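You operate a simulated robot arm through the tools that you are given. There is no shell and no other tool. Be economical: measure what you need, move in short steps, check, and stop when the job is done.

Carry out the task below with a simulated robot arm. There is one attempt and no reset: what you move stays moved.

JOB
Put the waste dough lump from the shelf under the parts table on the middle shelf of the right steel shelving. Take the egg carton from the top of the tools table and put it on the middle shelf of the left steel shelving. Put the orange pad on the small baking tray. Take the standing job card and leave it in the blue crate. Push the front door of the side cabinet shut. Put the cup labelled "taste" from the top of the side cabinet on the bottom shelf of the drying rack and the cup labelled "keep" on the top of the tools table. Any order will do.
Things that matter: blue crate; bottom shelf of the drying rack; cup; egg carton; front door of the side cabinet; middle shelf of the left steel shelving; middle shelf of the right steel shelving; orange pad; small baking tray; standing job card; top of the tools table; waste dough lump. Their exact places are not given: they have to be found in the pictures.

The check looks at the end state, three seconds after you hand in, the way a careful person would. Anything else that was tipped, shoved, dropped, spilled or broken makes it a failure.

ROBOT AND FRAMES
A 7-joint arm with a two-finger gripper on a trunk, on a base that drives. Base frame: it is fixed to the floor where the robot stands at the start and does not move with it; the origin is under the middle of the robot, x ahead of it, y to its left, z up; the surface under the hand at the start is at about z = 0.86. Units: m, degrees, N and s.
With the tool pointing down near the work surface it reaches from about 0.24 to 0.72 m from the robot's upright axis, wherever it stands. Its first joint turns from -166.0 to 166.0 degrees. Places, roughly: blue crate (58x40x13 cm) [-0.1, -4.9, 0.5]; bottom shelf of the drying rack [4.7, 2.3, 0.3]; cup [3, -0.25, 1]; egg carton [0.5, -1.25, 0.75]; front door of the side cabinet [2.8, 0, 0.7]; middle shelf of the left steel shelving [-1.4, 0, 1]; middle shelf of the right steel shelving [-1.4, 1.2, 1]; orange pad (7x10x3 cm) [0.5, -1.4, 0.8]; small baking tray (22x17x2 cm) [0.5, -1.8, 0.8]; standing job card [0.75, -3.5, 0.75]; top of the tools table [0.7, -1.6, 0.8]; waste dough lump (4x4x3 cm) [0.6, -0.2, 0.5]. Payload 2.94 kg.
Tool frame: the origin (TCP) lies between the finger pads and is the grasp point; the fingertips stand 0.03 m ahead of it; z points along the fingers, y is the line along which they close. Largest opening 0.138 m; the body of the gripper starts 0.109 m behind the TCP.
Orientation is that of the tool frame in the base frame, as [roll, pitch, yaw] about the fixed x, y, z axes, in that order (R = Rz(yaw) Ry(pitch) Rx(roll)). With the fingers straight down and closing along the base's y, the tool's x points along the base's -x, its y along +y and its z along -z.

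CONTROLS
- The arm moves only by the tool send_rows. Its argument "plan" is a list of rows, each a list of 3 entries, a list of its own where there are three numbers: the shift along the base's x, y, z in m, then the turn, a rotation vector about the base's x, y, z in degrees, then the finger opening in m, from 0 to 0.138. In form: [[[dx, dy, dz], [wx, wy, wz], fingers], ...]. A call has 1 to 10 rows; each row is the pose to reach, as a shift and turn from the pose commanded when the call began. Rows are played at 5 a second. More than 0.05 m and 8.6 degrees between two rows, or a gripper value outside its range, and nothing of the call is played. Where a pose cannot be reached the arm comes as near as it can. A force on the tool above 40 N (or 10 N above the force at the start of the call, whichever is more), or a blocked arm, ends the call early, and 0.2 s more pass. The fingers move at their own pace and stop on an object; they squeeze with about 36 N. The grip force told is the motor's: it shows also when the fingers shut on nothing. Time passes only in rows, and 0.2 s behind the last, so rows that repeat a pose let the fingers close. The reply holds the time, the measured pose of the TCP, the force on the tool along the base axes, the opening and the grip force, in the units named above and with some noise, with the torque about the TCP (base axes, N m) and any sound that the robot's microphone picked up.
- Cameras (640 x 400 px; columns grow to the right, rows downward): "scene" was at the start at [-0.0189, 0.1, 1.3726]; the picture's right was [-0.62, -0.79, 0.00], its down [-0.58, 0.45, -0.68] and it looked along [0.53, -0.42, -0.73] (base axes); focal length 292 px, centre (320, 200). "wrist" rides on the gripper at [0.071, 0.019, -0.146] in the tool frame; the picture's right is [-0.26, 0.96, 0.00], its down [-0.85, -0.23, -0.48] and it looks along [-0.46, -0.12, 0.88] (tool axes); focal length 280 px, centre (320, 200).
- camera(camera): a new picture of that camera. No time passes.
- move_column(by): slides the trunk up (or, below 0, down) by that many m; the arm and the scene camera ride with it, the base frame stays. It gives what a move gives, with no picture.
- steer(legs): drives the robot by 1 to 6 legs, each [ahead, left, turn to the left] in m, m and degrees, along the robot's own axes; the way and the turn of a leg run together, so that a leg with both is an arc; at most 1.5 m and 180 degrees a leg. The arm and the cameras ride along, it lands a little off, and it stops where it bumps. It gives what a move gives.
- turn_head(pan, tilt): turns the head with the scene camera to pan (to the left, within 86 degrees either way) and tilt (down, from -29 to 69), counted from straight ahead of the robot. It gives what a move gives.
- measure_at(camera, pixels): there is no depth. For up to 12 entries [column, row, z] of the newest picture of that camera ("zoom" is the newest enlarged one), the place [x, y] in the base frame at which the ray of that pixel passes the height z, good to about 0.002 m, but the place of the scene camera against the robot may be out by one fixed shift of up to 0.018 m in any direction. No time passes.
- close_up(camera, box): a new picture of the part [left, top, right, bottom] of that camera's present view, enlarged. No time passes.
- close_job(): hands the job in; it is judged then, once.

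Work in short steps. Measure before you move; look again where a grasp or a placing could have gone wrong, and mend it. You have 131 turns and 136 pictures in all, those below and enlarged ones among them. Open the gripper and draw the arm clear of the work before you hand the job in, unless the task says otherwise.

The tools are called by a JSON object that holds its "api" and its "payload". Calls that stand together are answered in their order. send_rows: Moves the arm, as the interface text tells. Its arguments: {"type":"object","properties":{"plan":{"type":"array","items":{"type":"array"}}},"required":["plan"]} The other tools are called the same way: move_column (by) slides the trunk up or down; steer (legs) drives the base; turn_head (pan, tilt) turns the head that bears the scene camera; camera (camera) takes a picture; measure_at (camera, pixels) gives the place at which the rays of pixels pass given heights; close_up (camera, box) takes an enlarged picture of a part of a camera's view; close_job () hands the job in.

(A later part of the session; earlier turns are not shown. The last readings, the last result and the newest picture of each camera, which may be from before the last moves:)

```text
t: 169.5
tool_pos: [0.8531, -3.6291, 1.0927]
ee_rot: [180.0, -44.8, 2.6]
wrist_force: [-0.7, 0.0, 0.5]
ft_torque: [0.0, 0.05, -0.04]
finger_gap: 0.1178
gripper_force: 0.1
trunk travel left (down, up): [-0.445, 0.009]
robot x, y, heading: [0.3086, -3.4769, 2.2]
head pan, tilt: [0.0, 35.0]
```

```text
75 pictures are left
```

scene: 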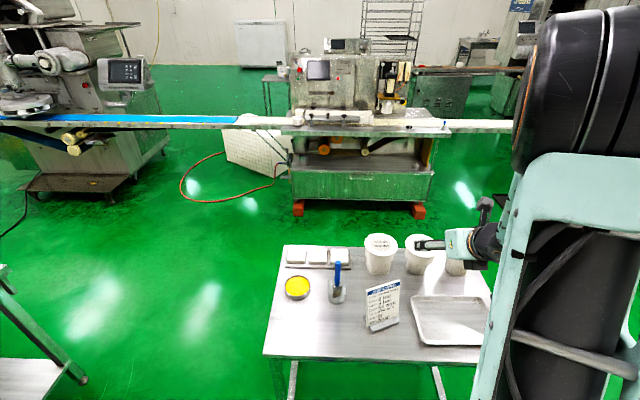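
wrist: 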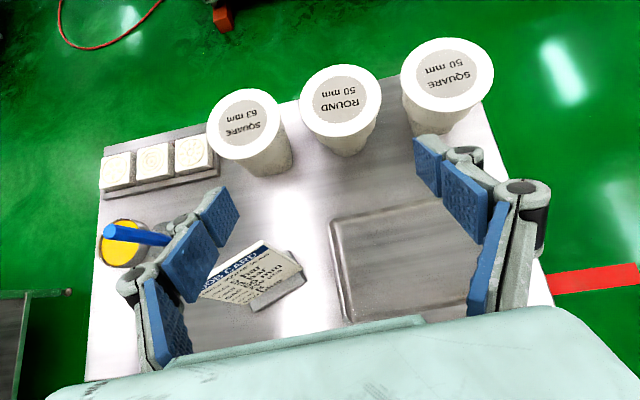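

The job card stands at (382,305). I enlarge it and measure.

{"api": "close_up", "payload": {"camera": "scene", "box": [310, 240, 450, 350]}}

{"api": "close_up", "payload": {"camera": "wrist", "box": [180, 200, 360, 330]}}

{"api": "measure_at", "payload": {"camera": "scene", "pixels": [[263, 355, 0.75], [369, 332, 0.75], [399, 322, 0.75], [366, 289, 0.8], [397, 280, 0.8], [366, 289, 0.9], [397, 280, 0.9], [414, 343, 0.75], [276, 246, 0.75]]}}

{"api": "measure_at", "payload": {"camera": "wrist", "pixels": [[85, 380, 0.75], [256, 313, 0.75], [306, 280, 0.75], [290, 249, 0.75], [100, 150, 0.75], [202, 291, 0.75], [210, 280, 0.85], [262, 243, 0.85]]}}

```text
3.64 times, centred on (380, 295) of scene
```

zoom: 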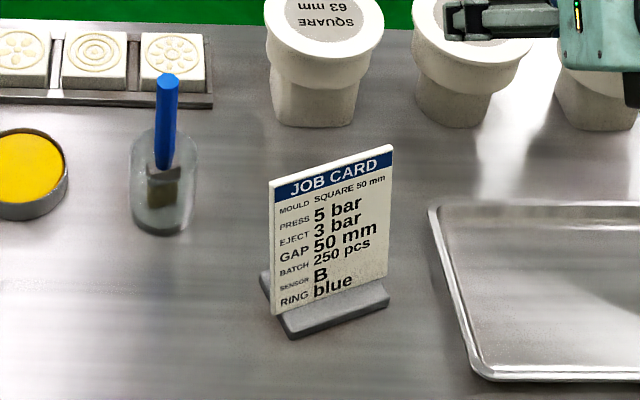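

```text
3.08 times, centred on (270, 265) of wrist
```

zoom: 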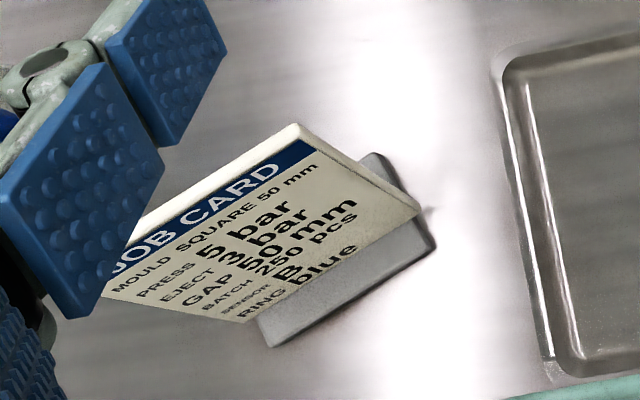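

```text
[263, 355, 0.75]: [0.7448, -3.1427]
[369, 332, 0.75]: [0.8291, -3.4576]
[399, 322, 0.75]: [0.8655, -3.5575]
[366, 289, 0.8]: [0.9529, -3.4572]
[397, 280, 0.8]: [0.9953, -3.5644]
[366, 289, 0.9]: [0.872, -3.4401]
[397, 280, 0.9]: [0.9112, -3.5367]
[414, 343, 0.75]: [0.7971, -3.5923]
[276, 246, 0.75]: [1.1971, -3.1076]
```

```text
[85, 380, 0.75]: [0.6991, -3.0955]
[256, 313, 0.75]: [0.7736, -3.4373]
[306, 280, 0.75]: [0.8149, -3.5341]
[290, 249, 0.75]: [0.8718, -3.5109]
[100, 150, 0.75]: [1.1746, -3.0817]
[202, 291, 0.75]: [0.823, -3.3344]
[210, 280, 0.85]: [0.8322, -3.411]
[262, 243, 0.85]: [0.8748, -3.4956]
```

Comparing both views, the table is at z≈0.80. I triangulate the card's top corners.

{"api": "measure_at", "payload": {"camera": "scene", "pixels": [[400, 280, 0.85], [400, 280, 0.9], [400, 280, 0.95], [366, 290, 0.85], [366, 290, 0.9], [366, 290, 0.95]]}}

{"api": "measure_at", "payload": {"camera": "wrist", "pixels": [[276, 241, 0.85], [276, 241, 0.9], [276, 241, 0.95], [302, 266, 0.82], [256, 313, 0.8], [306, 280, 0.8], [290, 249, 0.8], [340, 222, 0.8]]}}

```text
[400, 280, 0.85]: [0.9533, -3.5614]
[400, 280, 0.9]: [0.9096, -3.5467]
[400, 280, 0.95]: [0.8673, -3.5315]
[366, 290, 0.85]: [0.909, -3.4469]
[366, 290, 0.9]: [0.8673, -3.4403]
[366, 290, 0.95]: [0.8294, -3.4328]
```

```text
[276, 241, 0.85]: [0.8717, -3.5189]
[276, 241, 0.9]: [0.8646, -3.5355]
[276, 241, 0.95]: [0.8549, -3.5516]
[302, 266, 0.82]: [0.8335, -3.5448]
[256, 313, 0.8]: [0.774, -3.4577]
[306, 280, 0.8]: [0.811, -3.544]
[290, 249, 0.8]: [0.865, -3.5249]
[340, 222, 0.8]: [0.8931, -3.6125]
```

Card: top edge (0.827,-3.435)–(0.857,-3.542) at z≈0.93, normal yaw ≈16–20°. I point the tool straight down above it, then turn it so the fingers close across the card's thickness.

{"api": "send_rows", "payload": {"plan": [[[0, 0.02, 0], [0, 8, 0], 0.1], [[0, 0.045, 0], [0, 16, 0], 0.1], [[0, 0.07, 0], [0, 24, 0], 0.1], [[0, 0.095, 0], [0, 32, 0], 0.1], [[-0.01, 0.12, 0], [0, 40, 0], 0.1], [[-0.012, 0.14, 0], [0, 45, 0], 0.1]]}}

{"api": "send_rows", "payload": {"plan": [[[0, 0, 0], [0, 0, -8.4], 0.1], [[0, 0, 0], [0, 0, -16.8], 0.1], [[0, 0, 0], [0, 0, -25.2], 0.1], [[0, 0, 0], [0, 0, -33.6], 0.1], [[0, 0, 0], [0, 0, -42], 0.1], [[0, 0, 0], [0, 0, -50], 0.1], [[0, 0, 0], [0, 0, -58], 0.1], [[0, 0, 0], [0, 0, -66], 0.1], [[0, 0, 0], [0, 0, -74], 0.1]]}}

{"api": "camera", "payload": {"camera": "wrist"}}

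{"api": "camera", "payload": {"camera": "scene"}}

```text
t: 170.9
tool_pos: [0.843, -3.4879, 1.0942]
ee_rot: [-178.4, 0.4, 1.7]
wrist_force: [-0.7, 0.1, -0.3]
ft_torque: [0.01, 0.02, 0.0]
finger_gap: 0.1001
gripper_force: 0.0
trunk travel left (down, up): [-0.445, 0.009]
robot x, y, heading: [0.3104, -3.4753, 2.0]
head pan, tilt: [0.0, 35.0]
```

```text
t: 172.9
tool_pos: [0.8421, -3.4865, 1.0932]
ee_rot: [-178.4, 0.2, -72.3]
wrist_force: [-0.8, 0.1, -0.1]
ft_torque: [0.01, 0.03, -0.01]
finger_gap: 0.1003
gripper_force: 0.0
trunk travel left (down, up): [-0.445, 0.009]
robot x, y, heading: [0.3117, -3.4774, 2.0]
head pan, tilt: [0.0, 35.0]
```

```text
72 pictures are left
```

wrist: 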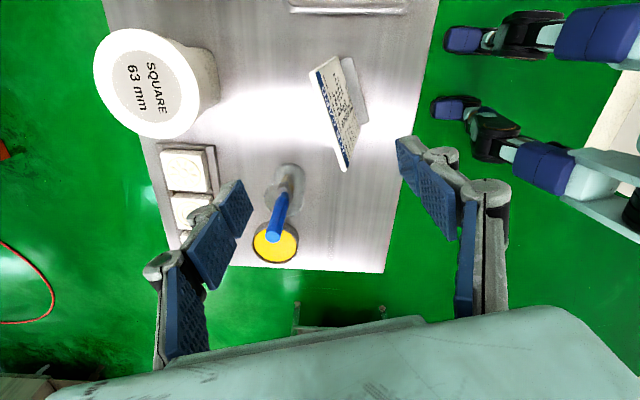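

```text
71 pictures are left
```

scene: 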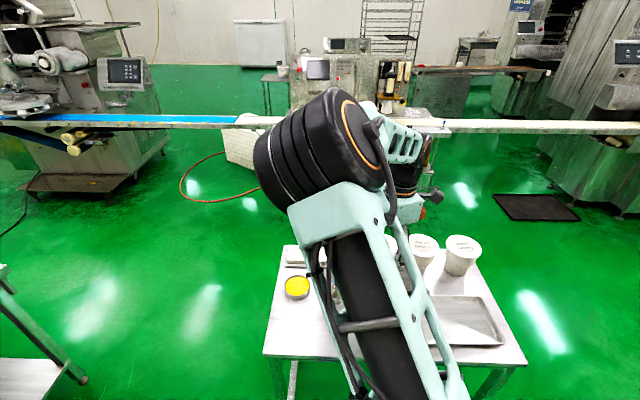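

The card's top edge runs (313,70)→(346,168) in the wrist view. I measure it at z 0.93.

{"api": "measure_at", "payload": {"camera": "wrist", "pixels": [[313, 70, 0.93], [346, 168, 0.93], [313, 70, 0.9], [346, 168, 0.9], [350, 60, 0.81], [367, 120, 0.81], [278, 240, 0.95]]}}

{"api": "close_up", "payload": {"camera": "wrist", "box": [260, 40, 420, 190]}}

```text
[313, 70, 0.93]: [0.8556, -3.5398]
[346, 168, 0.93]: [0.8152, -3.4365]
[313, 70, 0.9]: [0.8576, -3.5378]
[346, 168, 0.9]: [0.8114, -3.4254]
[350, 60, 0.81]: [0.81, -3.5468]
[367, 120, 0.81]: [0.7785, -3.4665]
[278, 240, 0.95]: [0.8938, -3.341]
```

```text
2.67 times, centred on (340, 115) of wrist
```

zoom: 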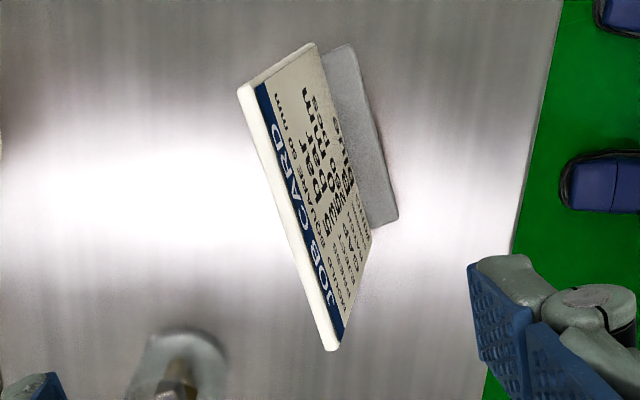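

Edge middle (0.835,-3.488), normal yaw ≈21°, leaning ≈6°. I adjust yaw/tilt and descend to TCP z 0.90.

{"api": "send_rows", "payload": {"plan": [[[-0.011, -0.0025, -0.04], [-1.2, 3.2, 1.8], 0.1], [[-0.011, -0.0025, -0.08], [-2.5, 6.5, 3.5], 0.1], [[-0.011, -0.0025, -0.12], [-2.5, 6.5, 3.5], 0.09], [[-0.011, -0.0025, -0.15], [-2.5, 6.5, 3.5], 0.08], [[-0.011, -0.0025, -0.165], [-2.5, 6.5, 3.5], 0.08]]}}

{"api": "camera", "payload": {"camera": "wrist"}}

```text
t: 174.1
tool_pos: [0.8301, -3.4902, 0.9279]
ee_rot: [174.6, -0.1, -68.7]
wrist_force: [0.4, -1.0, 0.5]
ft_torque: [-0.02, -0.02, 0.01]
finger_gap: 0.08
gripper_force: 0.0
trunk travel left (down, up): [-0.445, 0.009]
robot x, y, heading: [0.3091, -3.4741, 2.0]
head pan, tilt: [0.0, 35.0]
```

```text
69 pictures are left
```

wrist: 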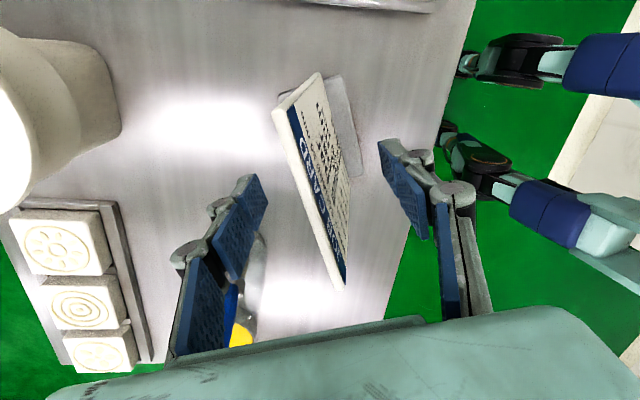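

The card is well between the fingers. I go down 3 cm more and close.

{"api": "send_rows", "payload": {"plan": [[[-0.002, 0, -0.02], [0, 0, 0], 0.08], [[-0.003, 0, -0.032], [0, 0, 0], 0.06], [[-0.003, 0, -0.032], [0, 0, 0], 0.03], [[-0.003, 0, -0.032], [0, 0, 0], 0.0], [[-0.003, 0, -0.032], [0, 0, 0], 0.0], [[-0.003, 0, -0.032], [0, 0, 0], 0.0]]}}

{"api": "send_rows", "payload": {"plan": [[[0, 0, 0.02], [0, 0, 0], 0.0], [[0, 0, 0.05], [0, 0, 0], 0.0], [[0, 0, 0.09], [0, 0, 0], 0.0], [[0, 0, 0.13], [0, 0, 0], 0.0], [[0, 0, 0.17], [0, 0, 0], 0.0], [[-0.03, 0, 0.21], [0, 0, 0], 0.0], [[-0.06, 0, 0.23], [0, 0, 0], 0.0]]}}

{"api": "camera", "payload": {"camera": "wrist"}}

```text
t: 175.5
tool_pos: [0.8274, -3.4923, 0.8973]
ee_rot: [174.9, 0.0, -68.7]
wrist_force: [-2.9, -3.0, 13.3]
ft_torque: [-0.13, 0.72, 0.02]
finger_gap: 0.006
gripper_force: 33.6
trunk travel left (down, up): [-0.445, 0.009]
robot x, y, heading: [0.3073, -3.4731, 2.1]
head pan, tilt: [0.0, 35.0]
```

```text
t: 177.1
tool_pos: [0.7667, -3.4922, 1.1258]
ee_rot: [174.8, 0.2, -68.6]
wrist_force: [-1.2, 1.4, -3.3]
ft_torque: [0.02, -0.01, -0.01]
finger_gap: 0.0062
gripper_force: 34.4
trunk travel left (down, up): [-0.445, 0.009]
robot x, y, heading: [0.3086, -3.4735, 2.2]
head pan, tilt: [0.0, 35.0]
```

```text
68 pictures are left
```

wrist: 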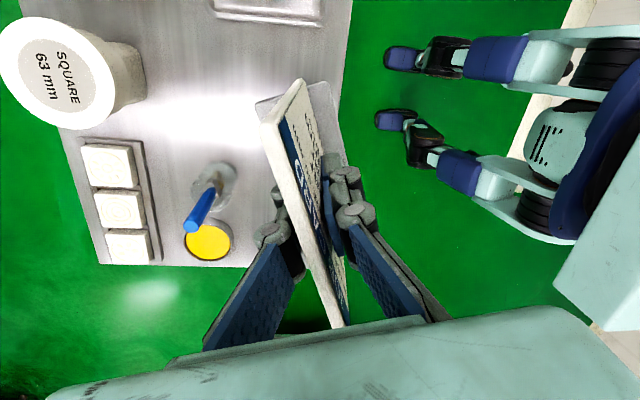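

Card held securely (3 N weight). I turn to face -y and go toward the trolley with the crates, then look.

{"api": "steer", "payload": {"legs": [[0, 0, -92], [0.5, 0.12, 0]]}}

{"api": "turn_head", "payload": {"pan": -30, "tilt": 35}}

{"api": "camera", "payload": {"camera": "scene"}}

```text
t: 183.3
tool_pos: [0.369, -4.2705, 1.1258]
ee_rot: [174.7, -0.1, -161.2]
wrist_force: [-0.3, 0.3, -4.0]
ft_torque: [-0.01, 0.0, -0.01]
finger_gap: 0.0059
gripper_force: 34.3
trunk travel left (down, up): [-0.445, 0.009]
robot x, y, heading: [0.406, -3.8137, -89.8]
head pan, tilt: [0.0, 35.0]
stopped in leg 2: the robot was blocked; the commanded pose is now the measured one
```

```text
t: 184.3
tool_pos: [0.3672, -4.2712, 1.1256]
ee_rot: [174.7, 0.0, -161.2]
wrist_force: [0.2, -0.8, -3.5]
ft_torque: [-0.02, -0.01, 0.04]
finger_gap: 0.0061
gripper_force: 34.2
trunk travel left (down, up): [-0.445, 0.009]
robot x, y, heading: [0.405, -3.8126, -90.0]
head pan, tilt: [-30.0, 35.0]
```

```text
67 pictures are left
```

scene: 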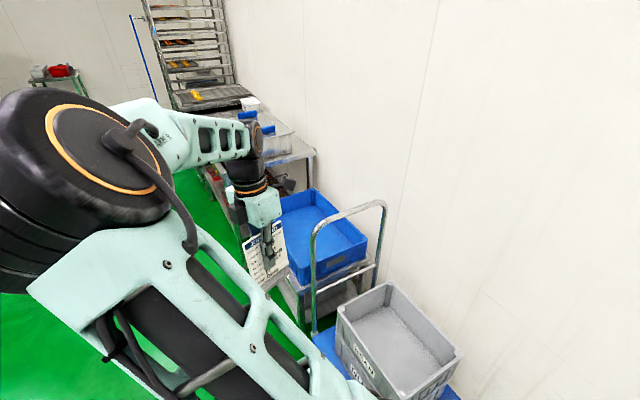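

The base was blocked. I look down on both sides to see what it touched.

{"api": "turn_head", "payload": {"pan": -45, "tilt": 65}}

{"api": "camera", "payload": {"camera": "scene"}}

{"api": "turn_head", "payload": {"pan": 60, "tilt": 60}}

{"api": "camera", "payload": {"camera": "scene"}}

```text
t: 185.2
tool_pos: [0.368, -4.2705, 1.1268]
ee_rot: [174.7, 0.0, -161.2]
wrist_force: [-0.6, -0.5, -3.7]
ft_torque: [0.01, -0.01, 0.01]
finger_gap: 0.0061
gripper_force: 33.7
trunk travel left (down, up): [-0.445, 0.009]
robot x, y, heading: [0.4048, -3.8149, -90.5]
head pan, tilt: [-45.0, 65.0]
```

```text
66 pictures are left
```

scene: 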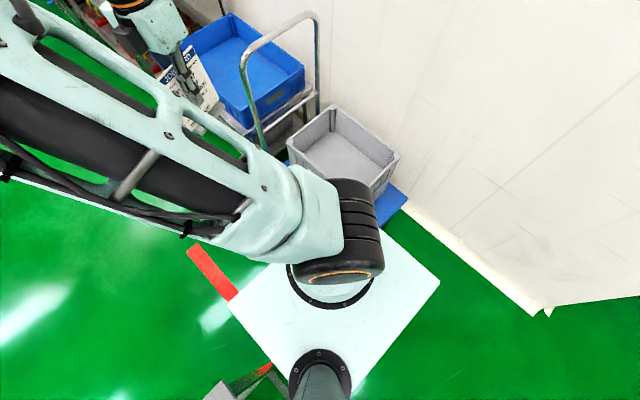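

```text
t: 187.0
tool_pos: [0.3666, -4.2693, 1.1255]
ee_rot: [174.6, -0.1, -161.3]
wrist_force: [-0.4, -0.3, -3.3]
ft_torque: [-0.02, -0.03, -0.02]
finger_gap: 0.0061
gripper_force: 33.7
trunk travel left (down, up): [-0.445, 0.009]
robot x, y, heading: [0.405, -3.8114, -90.1]
head pan, tilt: [60.0, 60.0]
```

```text
65 pictures are left
```

scene: 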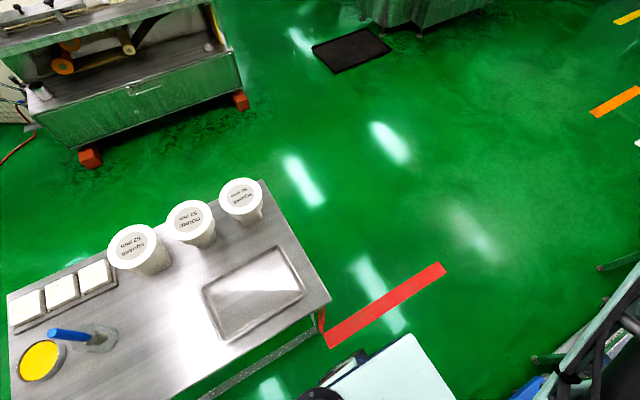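

The trolley's corner stopped the base; the gap between trolley and card table is too tight. I check the way around the far side of the card table instead.

{"api": "measure_at", "payload": {"camera": "scene", "pixels": [[240, 108, 0.0], [92, 165, 0.0], [262, 182, 0.8], [330, 300, 0.8], [325, 345, 0.0], [315, 55, 0.0], [335, 72, 0.0], [600, 265, 0.1], [535, 360, 0.1], [410, 335, 0.25], [8, 297, 0.8]]}}

```text
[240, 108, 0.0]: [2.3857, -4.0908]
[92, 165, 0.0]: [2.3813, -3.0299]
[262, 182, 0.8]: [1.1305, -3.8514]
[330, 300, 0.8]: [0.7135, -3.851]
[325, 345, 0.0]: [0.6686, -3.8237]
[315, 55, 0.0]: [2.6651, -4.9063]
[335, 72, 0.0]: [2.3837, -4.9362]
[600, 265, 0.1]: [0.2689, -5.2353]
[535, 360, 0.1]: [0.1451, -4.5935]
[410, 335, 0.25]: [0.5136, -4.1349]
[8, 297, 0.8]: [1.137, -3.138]
```

Table spans x≈0.70–1.14, y -3.15…-3.85, machine feet at x≥2.38, so there is a 1.2 m lane. I reverse, go around the north side and down the lane at x≈1.75.

{"api": "steer", "payload": {"legs": [[-0.3, -0.08, 0], [-0.83, 0, 0], [0, 1.43, 0], [1.1, 0, 0], [1.05, 0, 0]]}}

{"api": "turn_head", "payload": {"pan": -75, "tilt": 30}}

{"api": "camera", "payload": {"camera": "scene"}}

```text
t: 215.4
tool_pos: [1.7266, -5.2945, 1.1262]
ee_rot: [174.6, 0.1, -160.7]
wrist_force: [1.3, 0.2, -3.1]
ft_torque: [0.03, 0.0, 0.0]
finger_gap: 0.006
gripper_force: 34.2
trunk travel left (down, up): [-0.445, 0.009]
robot x, y, heading: [1.7613, -4.8394, -89.9]
head pan, tilt: [60.0, 60.0]
```

```text
t: 217.6
tool_pos: [1.727, -5.2953, 1.1252]
ee_rot: [174.7, 0.0, -160.8]
wrist_force: [0.0, -0.8, -3.0]
ft_torque: [0.04, -0.05, -0.03]
finger_gap: 0.0063
gripper_force: 34.1
trunk travel left (down, up): [-0.445, 0.009]
robot x, y, heading: [1.7634, -4.8377, -89.7]
head pan, tilt: [-75.0, 30.0]
```

```text
64 pictures are left
```

scene: 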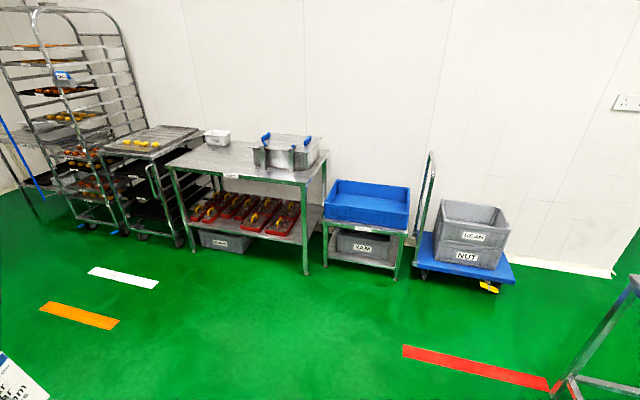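

The blue crate sits on a low stand at (365,205), freely approachable. I measure it.

{"api": "measure_at", "payload": {"camera": "scene", "pixels": [[325, 196, 0.55], [405, 211, 0.55], [411, 190, 0.55], [332, 180, 0.55], [323, 228, 0.42], [405, 235, 0.42], [328, 262, 0.0], [395, 279, 0.0]]}}

{"api": "steer", "payload": {"legs": [[0, 0, -90], [0.9, 0, 0]]}}

{"api": "turn_head", "payload": {"pan": 20, "tilt": 45}}

{"api": "camera", "payload": {"camera": "scene"}}

```text
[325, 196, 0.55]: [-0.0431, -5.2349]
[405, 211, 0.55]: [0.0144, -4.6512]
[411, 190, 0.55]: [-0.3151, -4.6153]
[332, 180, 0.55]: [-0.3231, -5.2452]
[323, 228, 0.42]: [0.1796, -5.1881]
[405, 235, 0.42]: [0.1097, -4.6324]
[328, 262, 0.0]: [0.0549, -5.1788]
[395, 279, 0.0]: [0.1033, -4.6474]
```

```text
t: 226.2
tool_pos: [0.405, -4.7983, 1.1253]
ee_rot: [174.7, 0.0, 108.7]
wrist_force: [-0.1, -0.4, -3.3]
ft_torque: [-0.01, -0.05, 0.0]
finger_gap: 0.0059
gripper_force: 34.1
trunk travel left (down, up): [-0.445, 0.009]
robot x, y, heading: [0.867, -4.8361, 179.8]
head pan, tilt: [-75.0, 30.0]
```

```text
t: 227.9
tool_pos: [0.4053, -4.7992, 1.1257]
ee_rot: [174.7, -0.1, 108.7]
wrist_force: [0.4, 0.1, -3.3]
ft_torque: [-0.03, -0.02, -0.03]
finger_gap: 0.0059
gripper_force: 33.8
trunk travel left (down, up): [-0.445, 0.009]
robot x, y, heading: [0.8633, -4.8343, 179.7]
head pan, tilt: [20.0, 45.0]
```

```text
63 pictures are left
```

scene: 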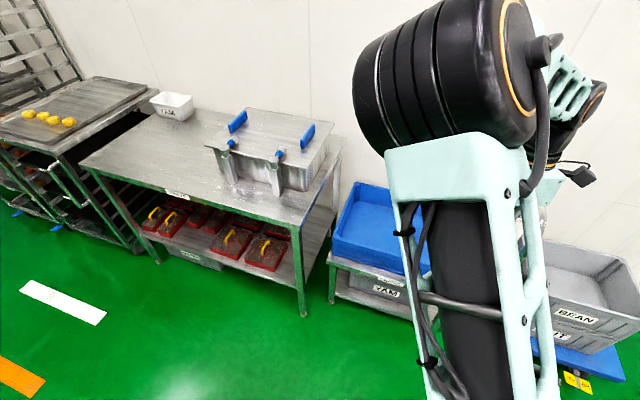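

Crate spans x≈-0.3…0.05, y≈-5.22…-4.64. I drive 0.38 ahead, move the hand over the crate, and lower the trunk partly.

{"api": "steer", "payload": {"legs": [[0.38, 0, 0]]}}

{"api": "send_rows", "payload": {"plan": [[[-0.03, -0.03, 0], [0, 0, 0], 0.0], [[-0.06, -0.06, 0], [0, 0, 0], 0.0], [[-0.09, -0.09, 0], [0, 0, 0], 0.0], [[-0.11, -0.11, 0], [0, 0, 0], 0.0]]}}

{"api": "move_column", "payload": {"by": -0.3}}

{"api": "camera", "payload": {"camera": "wrist"}}

{"api": "camera", "payload": {"camera": "scene"}}

```text
t: 230.3
tool_pos: [0.0313, -4.7977, 1.1252]
ee_rot: [174.7, 0.1, 108.7]
wrist_force: [-0.5, -0.1, -3.5]
ft_torque: [-0.01, -0.02, -0.03]
finger_gap: 0.0061
gripper_force: 33.9
trunk travel left (down, up): [-0.445, 0.009]
robot x, y, heading: [0.4874, -4.8352, 179.5]
head pan, tilt: [20.0, 45.0]
```

```text
t: 231.3
tool_pos: [-0.0772, -4.9052, 1.1248]
ee_rot: [174.6, 0.0, 108.6]
wrist_force: [0.2, -0.5, -3.5]
ft_torque: [-0.02, -0.02, -0.01]
finger_gap: 0.006
gripper_force: 34.0
trunk travel left (down, up): [-0.445, 0.009]
robot x, y, heading: [0.4889, -4.8335, 180.0]
head pan, tilt: [20.0, 45.0]
```

```text
t: 234.3
tool_pos: [-0.0772, -4.9064, 0.8258]
ee_rot: [174.6, 0.0, 108.8]
wrist_force: [-0.6, 0.3, -3.8]
ft_torque: [-0.02, 0.01, 0.01]
finger_gap: 0.0058
gripper_force: 34.0
trunk travel left (down, up): [-0.145, 0.309]
robot x, y, heading: [0.4887, -4.8368, 179.7]
head pan, tilt: [20.0, 45.0]
```

```text
62 pictures are left
```

wrist: 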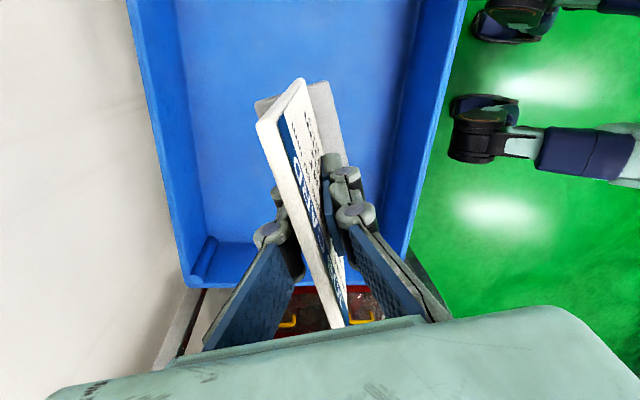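

```text
61 pictures are left
```

scene: 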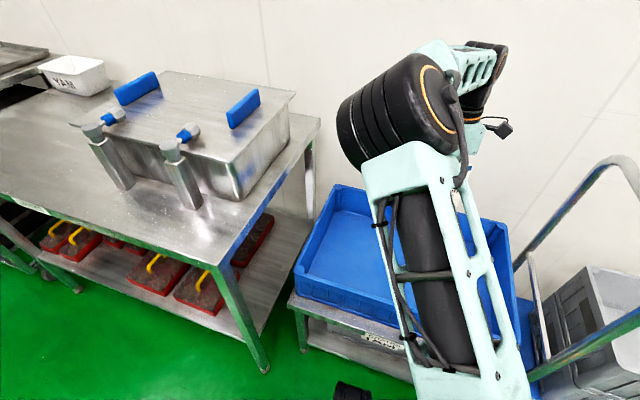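

Measuring the crate rim from the wrist view to see where the card is.

{"api": "measure_at", "payload": {"camera": "wrist", "pixels": [[185, 288, 0.58], [405, 250, 0.58], [130, 10, 0.58], [462, 10, 0.58], [220, 240, 0.46], [390, 235, 0.46], [300, 20, 0.46]]}}

{"api": "measure_at", "payload": {"camera": "scene", "pixels": [[296, 277, 0.58], [332, 186, 0.58], [505, 226, 0.58], [292, 300, 0.45]]}}

```text
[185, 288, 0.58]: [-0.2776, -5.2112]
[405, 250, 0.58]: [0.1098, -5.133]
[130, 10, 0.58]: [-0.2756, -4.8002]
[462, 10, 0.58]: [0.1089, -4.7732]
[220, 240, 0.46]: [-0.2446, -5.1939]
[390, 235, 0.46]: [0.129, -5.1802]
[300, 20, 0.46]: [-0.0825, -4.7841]
```

```text
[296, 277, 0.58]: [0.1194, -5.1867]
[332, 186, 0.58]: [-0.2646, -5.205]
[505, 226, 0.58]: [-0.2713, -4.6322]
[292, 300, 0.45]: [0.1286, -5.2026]
```

TCP is over the crate's middle (-0.085,-4.92). I lower the trunk 0.14 and then the arm in steps.

{"api": "move_column", "payload": {"by": -0.14}}

{"api": "send_rows", "payload": {"plan": [[[0, -0.01, -0.03], [0, 0, 0], 0.0], [[0, -0.01, -0.06], [0, 0, 0], 0.0], [[0, -0.01, -0.09], [0, 0, 0], 0.0], [[0, -0.01, -0.11], [0, 0, 0], 0.0]]}}

{"api": "camera", "payload": {"camera": "wrist"}}

```text
t: 235.9
tool_pos: [-0.0786, -4.905, 0.6852]
ee_rot: [174.7, 0.0, 108.7]
wrist_force: [-1.0, 0.1, -3.5]
ft_torque: [-0.01, -0.05, 0.0]
finger_gap: 0.006
gripper_force: 33.7
trunk travel left (down, up): [-0.005, 0.449]
robot x, y, heading: [0.4888, -4.8385, 179.5]
head pan, tilt: [20.0, 45.0]
```

```text
t: 236.9
tool_pos: [-0.0776, -4.9153, 0.5742]
ee_rot: [174.7, 0.1, 108.7]
wrist_force: [-0.3, -0.1, -3.4]
ft_torque: [0.0, 0.02, 0.0]
finger_gap: 0.0059
gripper_force: 34.1
trunk travel left (down, up): [-0.005, 0.449]
robot x, y, heading: [0.4909, -4.8337, 179.9]
head pan, tilt: [20.0, 45.0]
```

```text
60 pictures are left
```

wrist: 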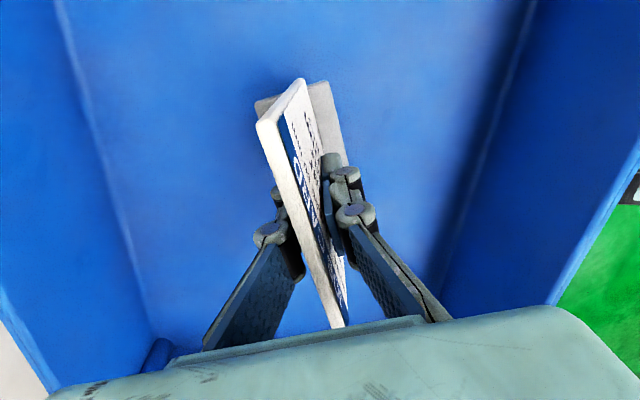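

Still free; I go down in small steps until contact.

{"api": "send_rows", "payload": {"plan": [[[0, 0, -0.005], [0, 0, 0], 0.0], [[0, 0, -0.01], [0, 0, 0], 0.0], [[0, 0, -0.015], [0, 0, 0], 0.0]]}}

{"api": "send_rows", "payload": {"plan": [[[0, 0, -0.004], [0, 0, 0], 0.0], [[0, 0, -0.008], [0, 0, 0], 0.0]]}}

```text
t: 237.7
tool_pos: [-0.0774, -4.9162, 0.5601]
ee_rot: [174.8, -0.1, 108.7]
wrist_force: [0.1, -0.7, -2.7]
ft_torque: [-0.02, -0.02, 0.01]
finger_gap: 0.0059
gripper_force: 34.0
trunk travel left (down, up): [-0.005, 0.449]
robot x, y, heading: [0.4906, -4.8323, 179.7]
head pan, tilt: [20.0, 45.0]
```

```text
t: 238.3
tool_pos: [-0.0769, -4.9154, 0.5527]
ee_rot: [174.7, 0.1, 108.6]
wrist_force: [1.4, -0.4, -4.0]
ft_torque: [-0.04, -0.04, -0.02]
finger_gap: 0.0061
gripper_force: 34.2
trunk travel left (down, up): [-0.005, 0.449]
robot x, y, heading: [0.4923, -4.837, 179.4]
head pan, tilt: [20.0, 45.0]
```

{"api": "send_rows", "payload": {"plan": [[[0, 0, -0.004], [0, 0, 0], 0.0], [[0, 0, -0.008], [0, 0, 0], 0.0]]}}

{"api": "send_rows", "payload": {"plan": [[[0, 0, -0.004], [0, 0, 0], 0.0], [[0, 0, -0.008], [0, 0, 0], 0.0]]}}

```text
t: 238.9
tool_pos: [-0.0773, -4.9158, 0.5443]
ee_rot: [174.7, 0.0, 108.7]
wrist_force: [-0.9, -0.4, -4.0]
ft_torque: [-0.01, -0.04, 0.0]
finger_gap: 0.0057
gripper_force: 33.8
trunk travel left (down, up): [-0.005, 0.449]
robot x, y, heading: [0.4904, -4.8337, 179.7]
head pan, tilt: [20.0, 45.0]
```

```text
t: 239.5
tool_pos: [-0.0765, -4.9151, 0.5371]
ee_rot: [174.8, 0.2, 108.7]
wrist_force: [1.8, -0.6, 3.5]
ft_torque: [0.27, -0.16, -0.07]
finger_gap: 0.0058
gripper_force: 33.9
trunk travel left (down, up): [-0.005, 0.449]
robot x, y, heading: [0.4855, -4.8381, 179.6]
head pan, tilt: [20.0, 45.0]
```

Contact began (force turned to +3.5 N). I press 2 mm more, open slowly, and rise.

{"api": "send_rows", "payload": {"plan": [[[0, 0, -0.002], [0, 0, 0], 0.0], [[0, 0, -0.002], [0, 0, 0], 0.015], [[0, 0, -0.002], [0, 0, 0], 0.04], [[0, 0, -0.002], [0, 0, 0], 0.06], [[0, 0, -0.002], [0, 0, 0], 0.06], [[0, 0, 0.04], [0, 0, 0], 0.06], [[0, 0, 0.08], [0, 0, 0], 0.06], [[0, 0, 0.12], [0, 0, 0], 0.06]]}}

{"api": "camera", "payload": {"camera": "wrist"}}

```text
t: 241.3
tool_pos: [-0.0774, -4.9157, 0.6571]
ee_rot: [174.7, -0.1, 108.7]
wrist_force: [0.4, -0.2, 0.2]
ft_torque: [-0.03, -0.04, 0.01]
finger_gap: 0.0598
gripper_force: 0.0
trunk travel left (down, up): [-0.005, 0.449]
robot x, y, heading: [0.4829, -4.8321, 179.6]
head pan, tilt: [20.0, 45.0]
```

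```text
59 pictures are left
```

wrist: 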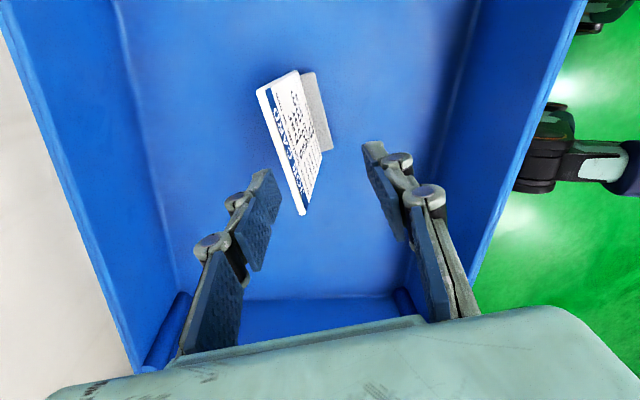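

The job card stands in the crate. I raise the trunk, retract, back out and turn to face +y to look along the lane.

{"api": "move_column", "payload": {"by": 0.4}}

{"api": "send_rows", "payload": {"plan": [[[0.04, 0.02, 0], [0, 0, 0], 0.06], [[0.08, 0.04, 0], [0, 0, 0], 0.06], [[0.12, 0.06, 0], [0, 0, 0], 0.06]]}}

{"api": "steer", "payload": {"legs": [[-1.1, 0, 0], [0, 0, -90]]}}

{"api": "turn_head", "payload": {"pan": 0, "tilt": 20}}

{"api": "camera", "payload": {"camera": "scene"}}

```text
t: 245.2
tool_pos: [-0.0756, -4.9153, 1.0558]
ee_rot: [174.7, 0.0, 108.7]
wrist_force: [-0.4, -0.2, 0.6]
ft_torque: [-0.04, 0.02, 0.01]
finger_gap: 0.0602
gripper_force: 0.0
trunk travel left (down, up): [-0.405, 0.049]
robot x, y, heading: [0.4862, -4.8361, 179.8]
head pan, tilt: [20.0, 45.0]
```

```text
t: 246.0
tool_pos: [0.0435, -4.8554, 1.0579]
ee_rot: [174.8, 0.2, 108.7]
wrist_force: [-0.3, 0.4, 0.7]
ft_torque: [-0.01, 0.01, 0.01]
finger_gap: 0.06
gripper_force: 0.1
trunk travel left (down, up): [-0.405, 0.049]
robot x, y, heading: [0.4903, -4.8342, 179.8]
head pan, tilt: [20.0, 45.0]
```

```text
t: 255.6
tool_pos: [1.5819, -4.3763, 1.0575]
ee_rot: [174.7, 0.0, 19.1]
wrist_force: [0.4, -0.5, 0.2]
ft_torque: [0.03, 0.0, 0.04]
finger_gap: 0.0601
gripper_force: 0.3
trunk travel left (down, up): [-0.405, 0.049]
robot x, y, heading: [1.606, -4.8225, 90.0]
head pan, tilt: [20.0, 45.0]
```

```text
t: 256.4
tool_pos: [1.5813, -4.3764, 1.0569]
ee_rot: [174.8, 0.0, 19.1]
wrist_force: [0.3, -0.2, 0.4]
ft_torque: [0.0, -0.01, -0.01]
finger_gap: 0.0603
gripper_force: 0.0
trunk travel left (down, up): [-0.405, 0.049]
robot x, y, heading: [1.6076, -4.8259, 90.2]
head pan, tilt: [0.0, 20.0]
```

```text
58 pictures are left
```

scene: 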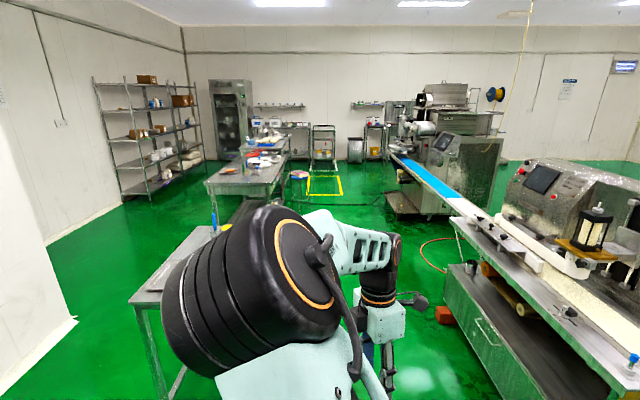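

The lane is open; I measure the hose, press base and belt edge to keep clear.

{"api": "measure_at", "payload": {"camera": "scene", "pixels": [[420, 252, 0.0], [437, 318, 0.0], [386, 205, 0.0], [391, 158, 0.9], [455, 205, 0.9], [345, 195, 0.0], [307, 196, 0.0], [410, 185, 0.0], [404, 120, 1.0]]}}

{"api": "close_up", "payload": {"camera": "scene", "box": [330, 80, 520, 260]}}

```text
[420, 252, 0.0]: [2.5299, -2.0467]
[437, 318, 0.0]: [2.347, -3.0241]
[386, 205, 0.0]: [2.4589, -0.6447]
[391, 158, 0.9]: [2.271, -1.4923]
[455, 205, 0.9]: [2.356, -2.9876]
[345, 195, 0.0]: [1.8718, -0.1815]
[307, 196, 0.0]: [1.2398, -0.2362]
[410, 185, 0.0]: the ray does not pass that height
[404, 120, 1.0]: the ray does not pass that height
```

```text
2.22 times, centred on (425, 170) of scene
```

zoom: 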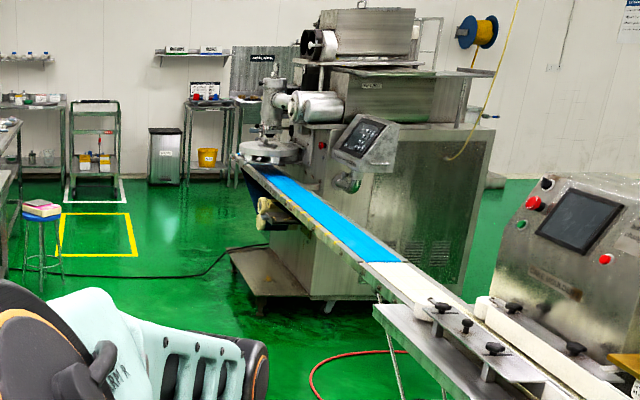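

Lane clear between x≈1.3 and 2.27. I drive up to y≈-0.9 and look at the press and side cabinet.

{"api": "steer", "payload": {"legs": [[1.5, -0.03, 0], [1.5, -0.03, 0], [0.7, 0, 0]]}}

{"api": "turn_head", "payload": {"pan": -50, "tilt": 20}}

{"api": "camera", "payload": {"camera": "scene"}}

```text
refused: leg 1 is longer than a leg can be; nothing moved
```

```text
t: 257.6
tool_pos: [1.5805, -4.3759, 1.0573]
ee_rot: [174.6, 0.1, 19.1]
wrist_force: [0.0, -0.2, -0.6]
ft_torque: [0.02, 0.01, 0.0]
finger_gap: 0.0598
gripper_force: 0.1
trunk travel left (down, up): [-0.405, 0.049]
robot x, y, heading: [1.6033, -4.8231, 90.0]
head pan, tilt: [-50.0, 20.0]
```

```text
56 pictures are left
```

scene: 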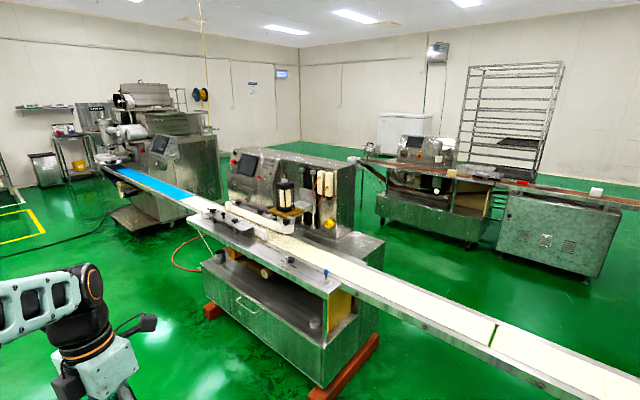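

The leg was a hair too long; I repeat with shorter legs.

{"api": "steer", "payload": {"legs": [[1.4, -0.03, 0], [1.4, -0.03, 0], [1.0, 0, 0]]}}

{"api": "turn_head", "payload": {"pan": -50, "tilt": 20}}

{"api": "camera", "payload": {"camera": "scene"}}

```text
t: 276.0
tool_pos: [1.4786, -0.5824, 1.0573]
ee_rot: [174.7, 0.0, 22.2]
wrist_force: [-0.2, 0.4, -0.1]
ft_torque: [0.02, -0.01, -0.03]
finger_gap: 0.06
gripper_force: 0.0
trunk travel left (down, up): [-0.405, 0.049]
robot x, y, heading: [1.5247, -1.0246, 93.4]
head pan, tilt: [-50.0, 20.0]
stopped in leg 3: the robot was blocked; the commanded pose is now the measured one
```

```text
t: 276.6
tool_pos: [1.4781, -0.5818, 1.0568]
ee_rot: [174.6, 0.1, 22.3]
wrist_force: [0.3, -0.1, -0.9]
ft_torque: [-0.03, -0.04, -0.01]
finger_gap: 0.0599
gripper_force: 0.1
trunk travel left (down, up): [-0.405, 0.049]
robot x, y, heading: [1.5297, -1.0268, 93.6]
head pan, tilt: [-50.0, 20.0]
```

```text
55 pictures are left
```

scene: 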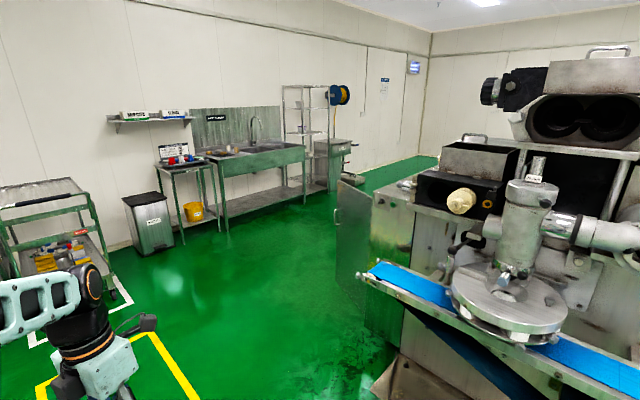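

Blocked at (1.525,-1.025). I look down to the front-left to find the obstacle.

{"api": "turn_head", "payload": {"pan": 45, "tilt": 55}}

{"api": "camera", "payload": {"camera": "scene"}}

{"api": "turn_head", "payload": {"pan": -30, "tilt": 55}}

{"api": "camera", "payload": {"camera": "scene"}}

```text
t: 278.3
tool_pos: [1.4773, -0.5823, 1.0582]
ee_rot: [174.7, 0.0, 22.3]
wrist_force: [0.0, -0.3, 0.4]
ft_torque: [-0.04, 0.0, -0.01]
finger_gap: 0.0596
gripper_force: 0.1
trunk travel left (down, up): [-0.405, 0.049]
robot x, y, heading: [1.526, -1.0319, 93.2]
head pan, tilt: [45.0, 55.0]
```

```text
54 pictures are left
```

scene: 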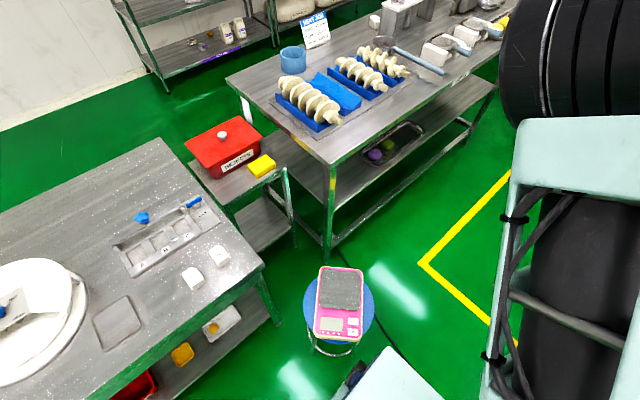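

```text
t: 279.8
tool_pos: [1.478, -0.5814, 1.0581]
ee_rot: [174.6, 0.1, 22.3]
wrist_force: [0.2, -0.5, 0.4]
ft_torque: [-0.03, 0.01, 0.03]
finger_gap: 0.0598
gripper_force: 0.2
trunk travel left (down, up): [-0.405, 0.049]
robot x, y, heading: [1.5288, -1.0282, 93.7]
head pan, tilt: [-30.0, 55.0]
```

```text
53 pictures are left
```

scene: 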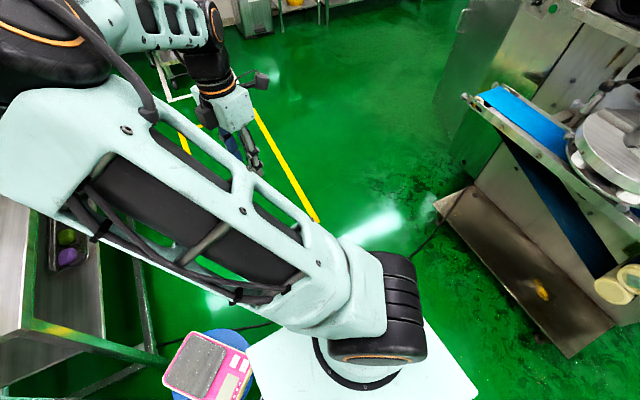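

A stool with a scale is at the front-left corner. I measure it and the press base, then back up slightly and shift right.

{"api": "measure_at", "payload": {"camera": "scene", "pixels": [[250, 355, 0.45], [180, 395, 0.45], [437, 200, 0.15], [570, 355, 0.15], [464, 96, 0.9], [437, 120, 0.4], [436, 85, 0.7]]}}

{"api": "steer", "payload": {"legs": [[-0.1, 0, 0], [0, -0.3, -3.5], [0.5, 0, 0]]}}

{"api": "turn_head", "payload": {"pan": -45, "tilt": 28}}

{"api": "camera", "payload": {"camera": "scene"}}

```text
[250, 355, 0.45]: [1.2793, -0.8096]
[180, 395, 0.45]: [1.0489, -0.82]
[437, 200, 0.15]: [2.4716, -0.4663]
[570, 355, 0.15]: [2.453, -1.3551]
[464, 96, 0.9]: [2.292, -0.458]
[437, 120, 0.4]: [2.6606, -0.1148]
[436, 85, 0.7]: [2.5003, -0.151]
```

```text
t: 286.3
tool_pos: [1.8139, -0.1752, 1.0565]
ee_rot: [174.7, -0.1, 18.7]
wrist_force: [-0.7, -0.2, -0.7]
ft_torque: [-0.02, 0.01, -0.01]
finger_gap: 0.06
gripper_force: 0.1
trunk travel left (down, up): [-0.405, 0.049]
robot x, y, heading: [1.8367, -0.6204, 89.9]
head pan, tilt: [-30.0, 55.0]
```

```text
t: 287.2
tool_pos: [1.8138, -0.1752, 1.0563]
ee_rot: [174.8, -0.1, 18.7]
wrist_force: [0.2, -0.3, 0.4]
ft_torque: [0.01, 0.01, -0.01]
finger_gap: 0.0601
gripper_force: 0.1
trunk travel left (down, up): [-0.405, 0.049]
robot x, y, heading: [1.8302, -0.6258, 89.7]
head pan, tilt: [-45.0, 28.0]
```

```text
52 pictures are left
```

scene: 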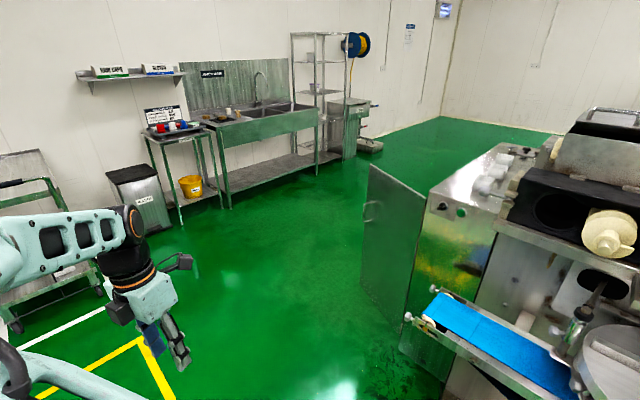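

Cabinet with an ajar door at (395,240) and cups on top at (500,165). I enlarge.

{"api": "close_up", "payload": {"camera": "scene", "box": [340, 120, 580, 350]}}

{"api": "measure_at", "payload": {"camera": "scene", "pixels": [[368, 165, 1.0], [430, 193, 1.0], [493, 145, 1.0], [361, 287, 0.2], [415, 320, 0.2], [500, 215, 1.0], [480, 190, 1.0], [528, 157, 1.0], [370, 205, 0.85]]}}

```text
1.74 times, centred on (460, 235) of scene
```

zoom: 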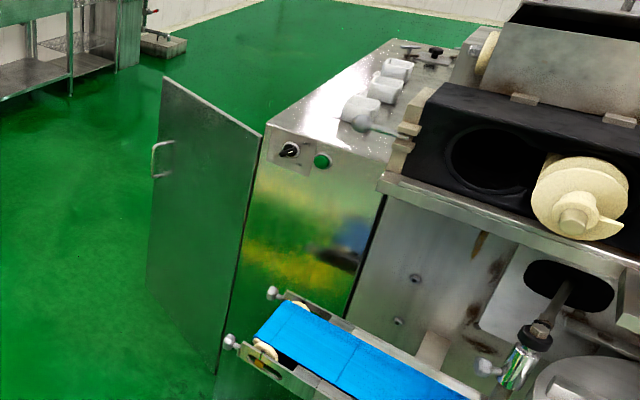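

```text
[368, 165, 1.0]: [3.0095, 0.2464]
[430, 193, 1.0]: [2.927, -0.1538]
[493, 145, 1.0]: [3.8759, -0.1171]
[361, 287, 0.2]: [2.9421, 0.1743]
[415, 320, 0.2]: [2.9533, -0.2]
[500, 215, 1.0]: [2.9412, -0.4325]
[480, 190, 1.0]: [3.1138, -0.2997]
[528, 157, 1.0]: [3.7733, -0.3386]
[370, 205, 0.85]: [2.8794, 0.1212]
```

The door is hinged at the cabinet's near-left corner (≈(2.94,-0.17)) and stands out along +y; to shut, its free edge must swing toward +x and then -y. I measure obstacles to choose a parking spot on the +y side.

{"api": "measure_at", "payload": {"camera": "scene", "pixels": [[17, 330, 0.0], [105, 293, 0.0], [148, 233, 0.0], [182, 222, 0.0], [230, 208, 0.0], [317, 175, 0.0], [370, 152, 0.0], [361, 290, 0.15]]}}

{"api": "steer", "payload": {"legs": [[0.6, -0.1, 0]]}}

{"api": "turn_head", "payload": {"pan": -80, "tilt": 30}}

{"api": "camera", "payload": {"camera": "scene"}}

```text
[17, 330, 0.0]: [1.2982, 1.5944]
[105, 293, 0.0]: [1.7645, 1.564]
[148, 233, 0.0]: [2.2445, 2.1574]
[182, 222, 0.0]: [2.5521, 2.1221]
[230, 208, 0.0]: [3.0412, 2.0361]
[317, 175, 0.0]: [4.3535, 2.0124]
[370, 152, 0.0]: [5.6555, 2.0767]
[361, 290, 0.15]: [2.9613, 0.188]
```

```text
t: 290.6
tool_pos: [1.91, 0.4224, 1.0577]
ee_rot: [174.7, 0.1, 19.2]
wrist_force: [0.4, -0.6, -0.2]
ft_torque: [-0.02, -0.01, -0.01]
finger_gap: 0.0601
gripper_force: 0.1
trunk travel left (down, up): [-0.405, 0.049]
robot x, y, heading: [1.9387, -0.0256, 90.1]
head pan, tilt: [-45.0, 28.0]
```

```text
t: 291.6
tool_pos: [1.9099, 0.4223, 1.0589]
ee_rot: [174.6, 0.1, 19.1]
wrist_force: [0.2, 0.5, 0.4]
ft_torque: [0.03, 0.01, 0.02]
finger_gap: 0.0603
gripper_force: 0.1
trunk travel left (down, up): [-0.405, 0.049]
robot x, y, heading: [1.9348, -0.0234, 90.2]
head pan, tilt: [-80.0, 30.0]
```

```text
50 pictures are left
```

scene: 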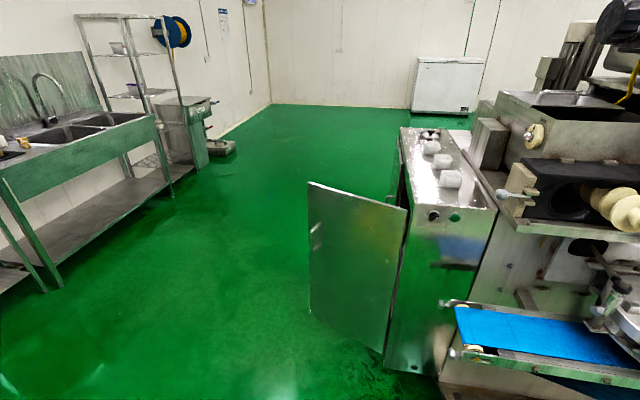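

Clear view: door free edge at (310,250), hinge at (398,280), cups on top at (447,178),(440,162),(431,147). I measure them.

{"api": "measure_at", "payload": {"camera": "scene", "pixels": [[310, 183, 0.95], [405, 208, 0.95], [408, 205, 0.97], [495, 210, 0.97], [400, 128, 0.97], [462, 130, 0.97], [310, 313, 0.15], [384, 355, 0.15], [447, 186, 0.97], [440, 167, 0.97], [431, 153, 0.97]]}}

{"api": "close_up", "payload": {"camera": "scene", "box": [380, 110, 520, 220]}}

```text
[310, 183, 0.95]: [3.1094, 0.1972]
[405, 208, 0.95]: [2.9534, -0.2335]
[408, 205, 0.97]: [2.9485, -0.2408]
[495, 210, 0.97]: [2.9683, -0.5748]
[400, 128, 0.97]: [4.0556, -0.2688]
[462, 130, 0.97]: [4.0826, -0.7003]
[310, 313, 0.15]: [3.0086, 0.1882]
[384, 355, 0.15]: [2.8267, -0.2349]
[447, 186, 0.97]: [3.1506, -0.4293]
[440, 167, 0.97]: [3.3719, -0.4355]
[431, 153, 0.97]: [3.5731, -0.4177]
```

```text
3.64 times, centred on (450, 165) of scene
```

zoom: 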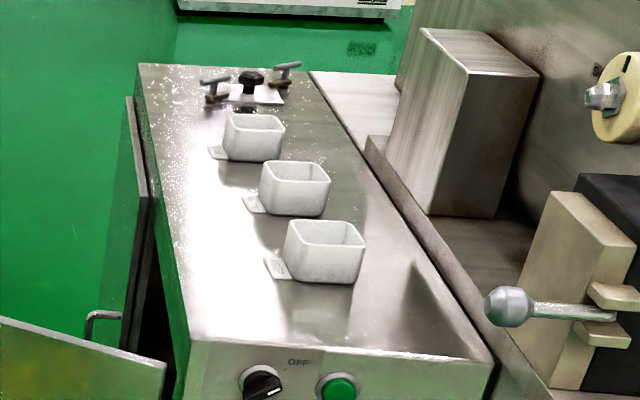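

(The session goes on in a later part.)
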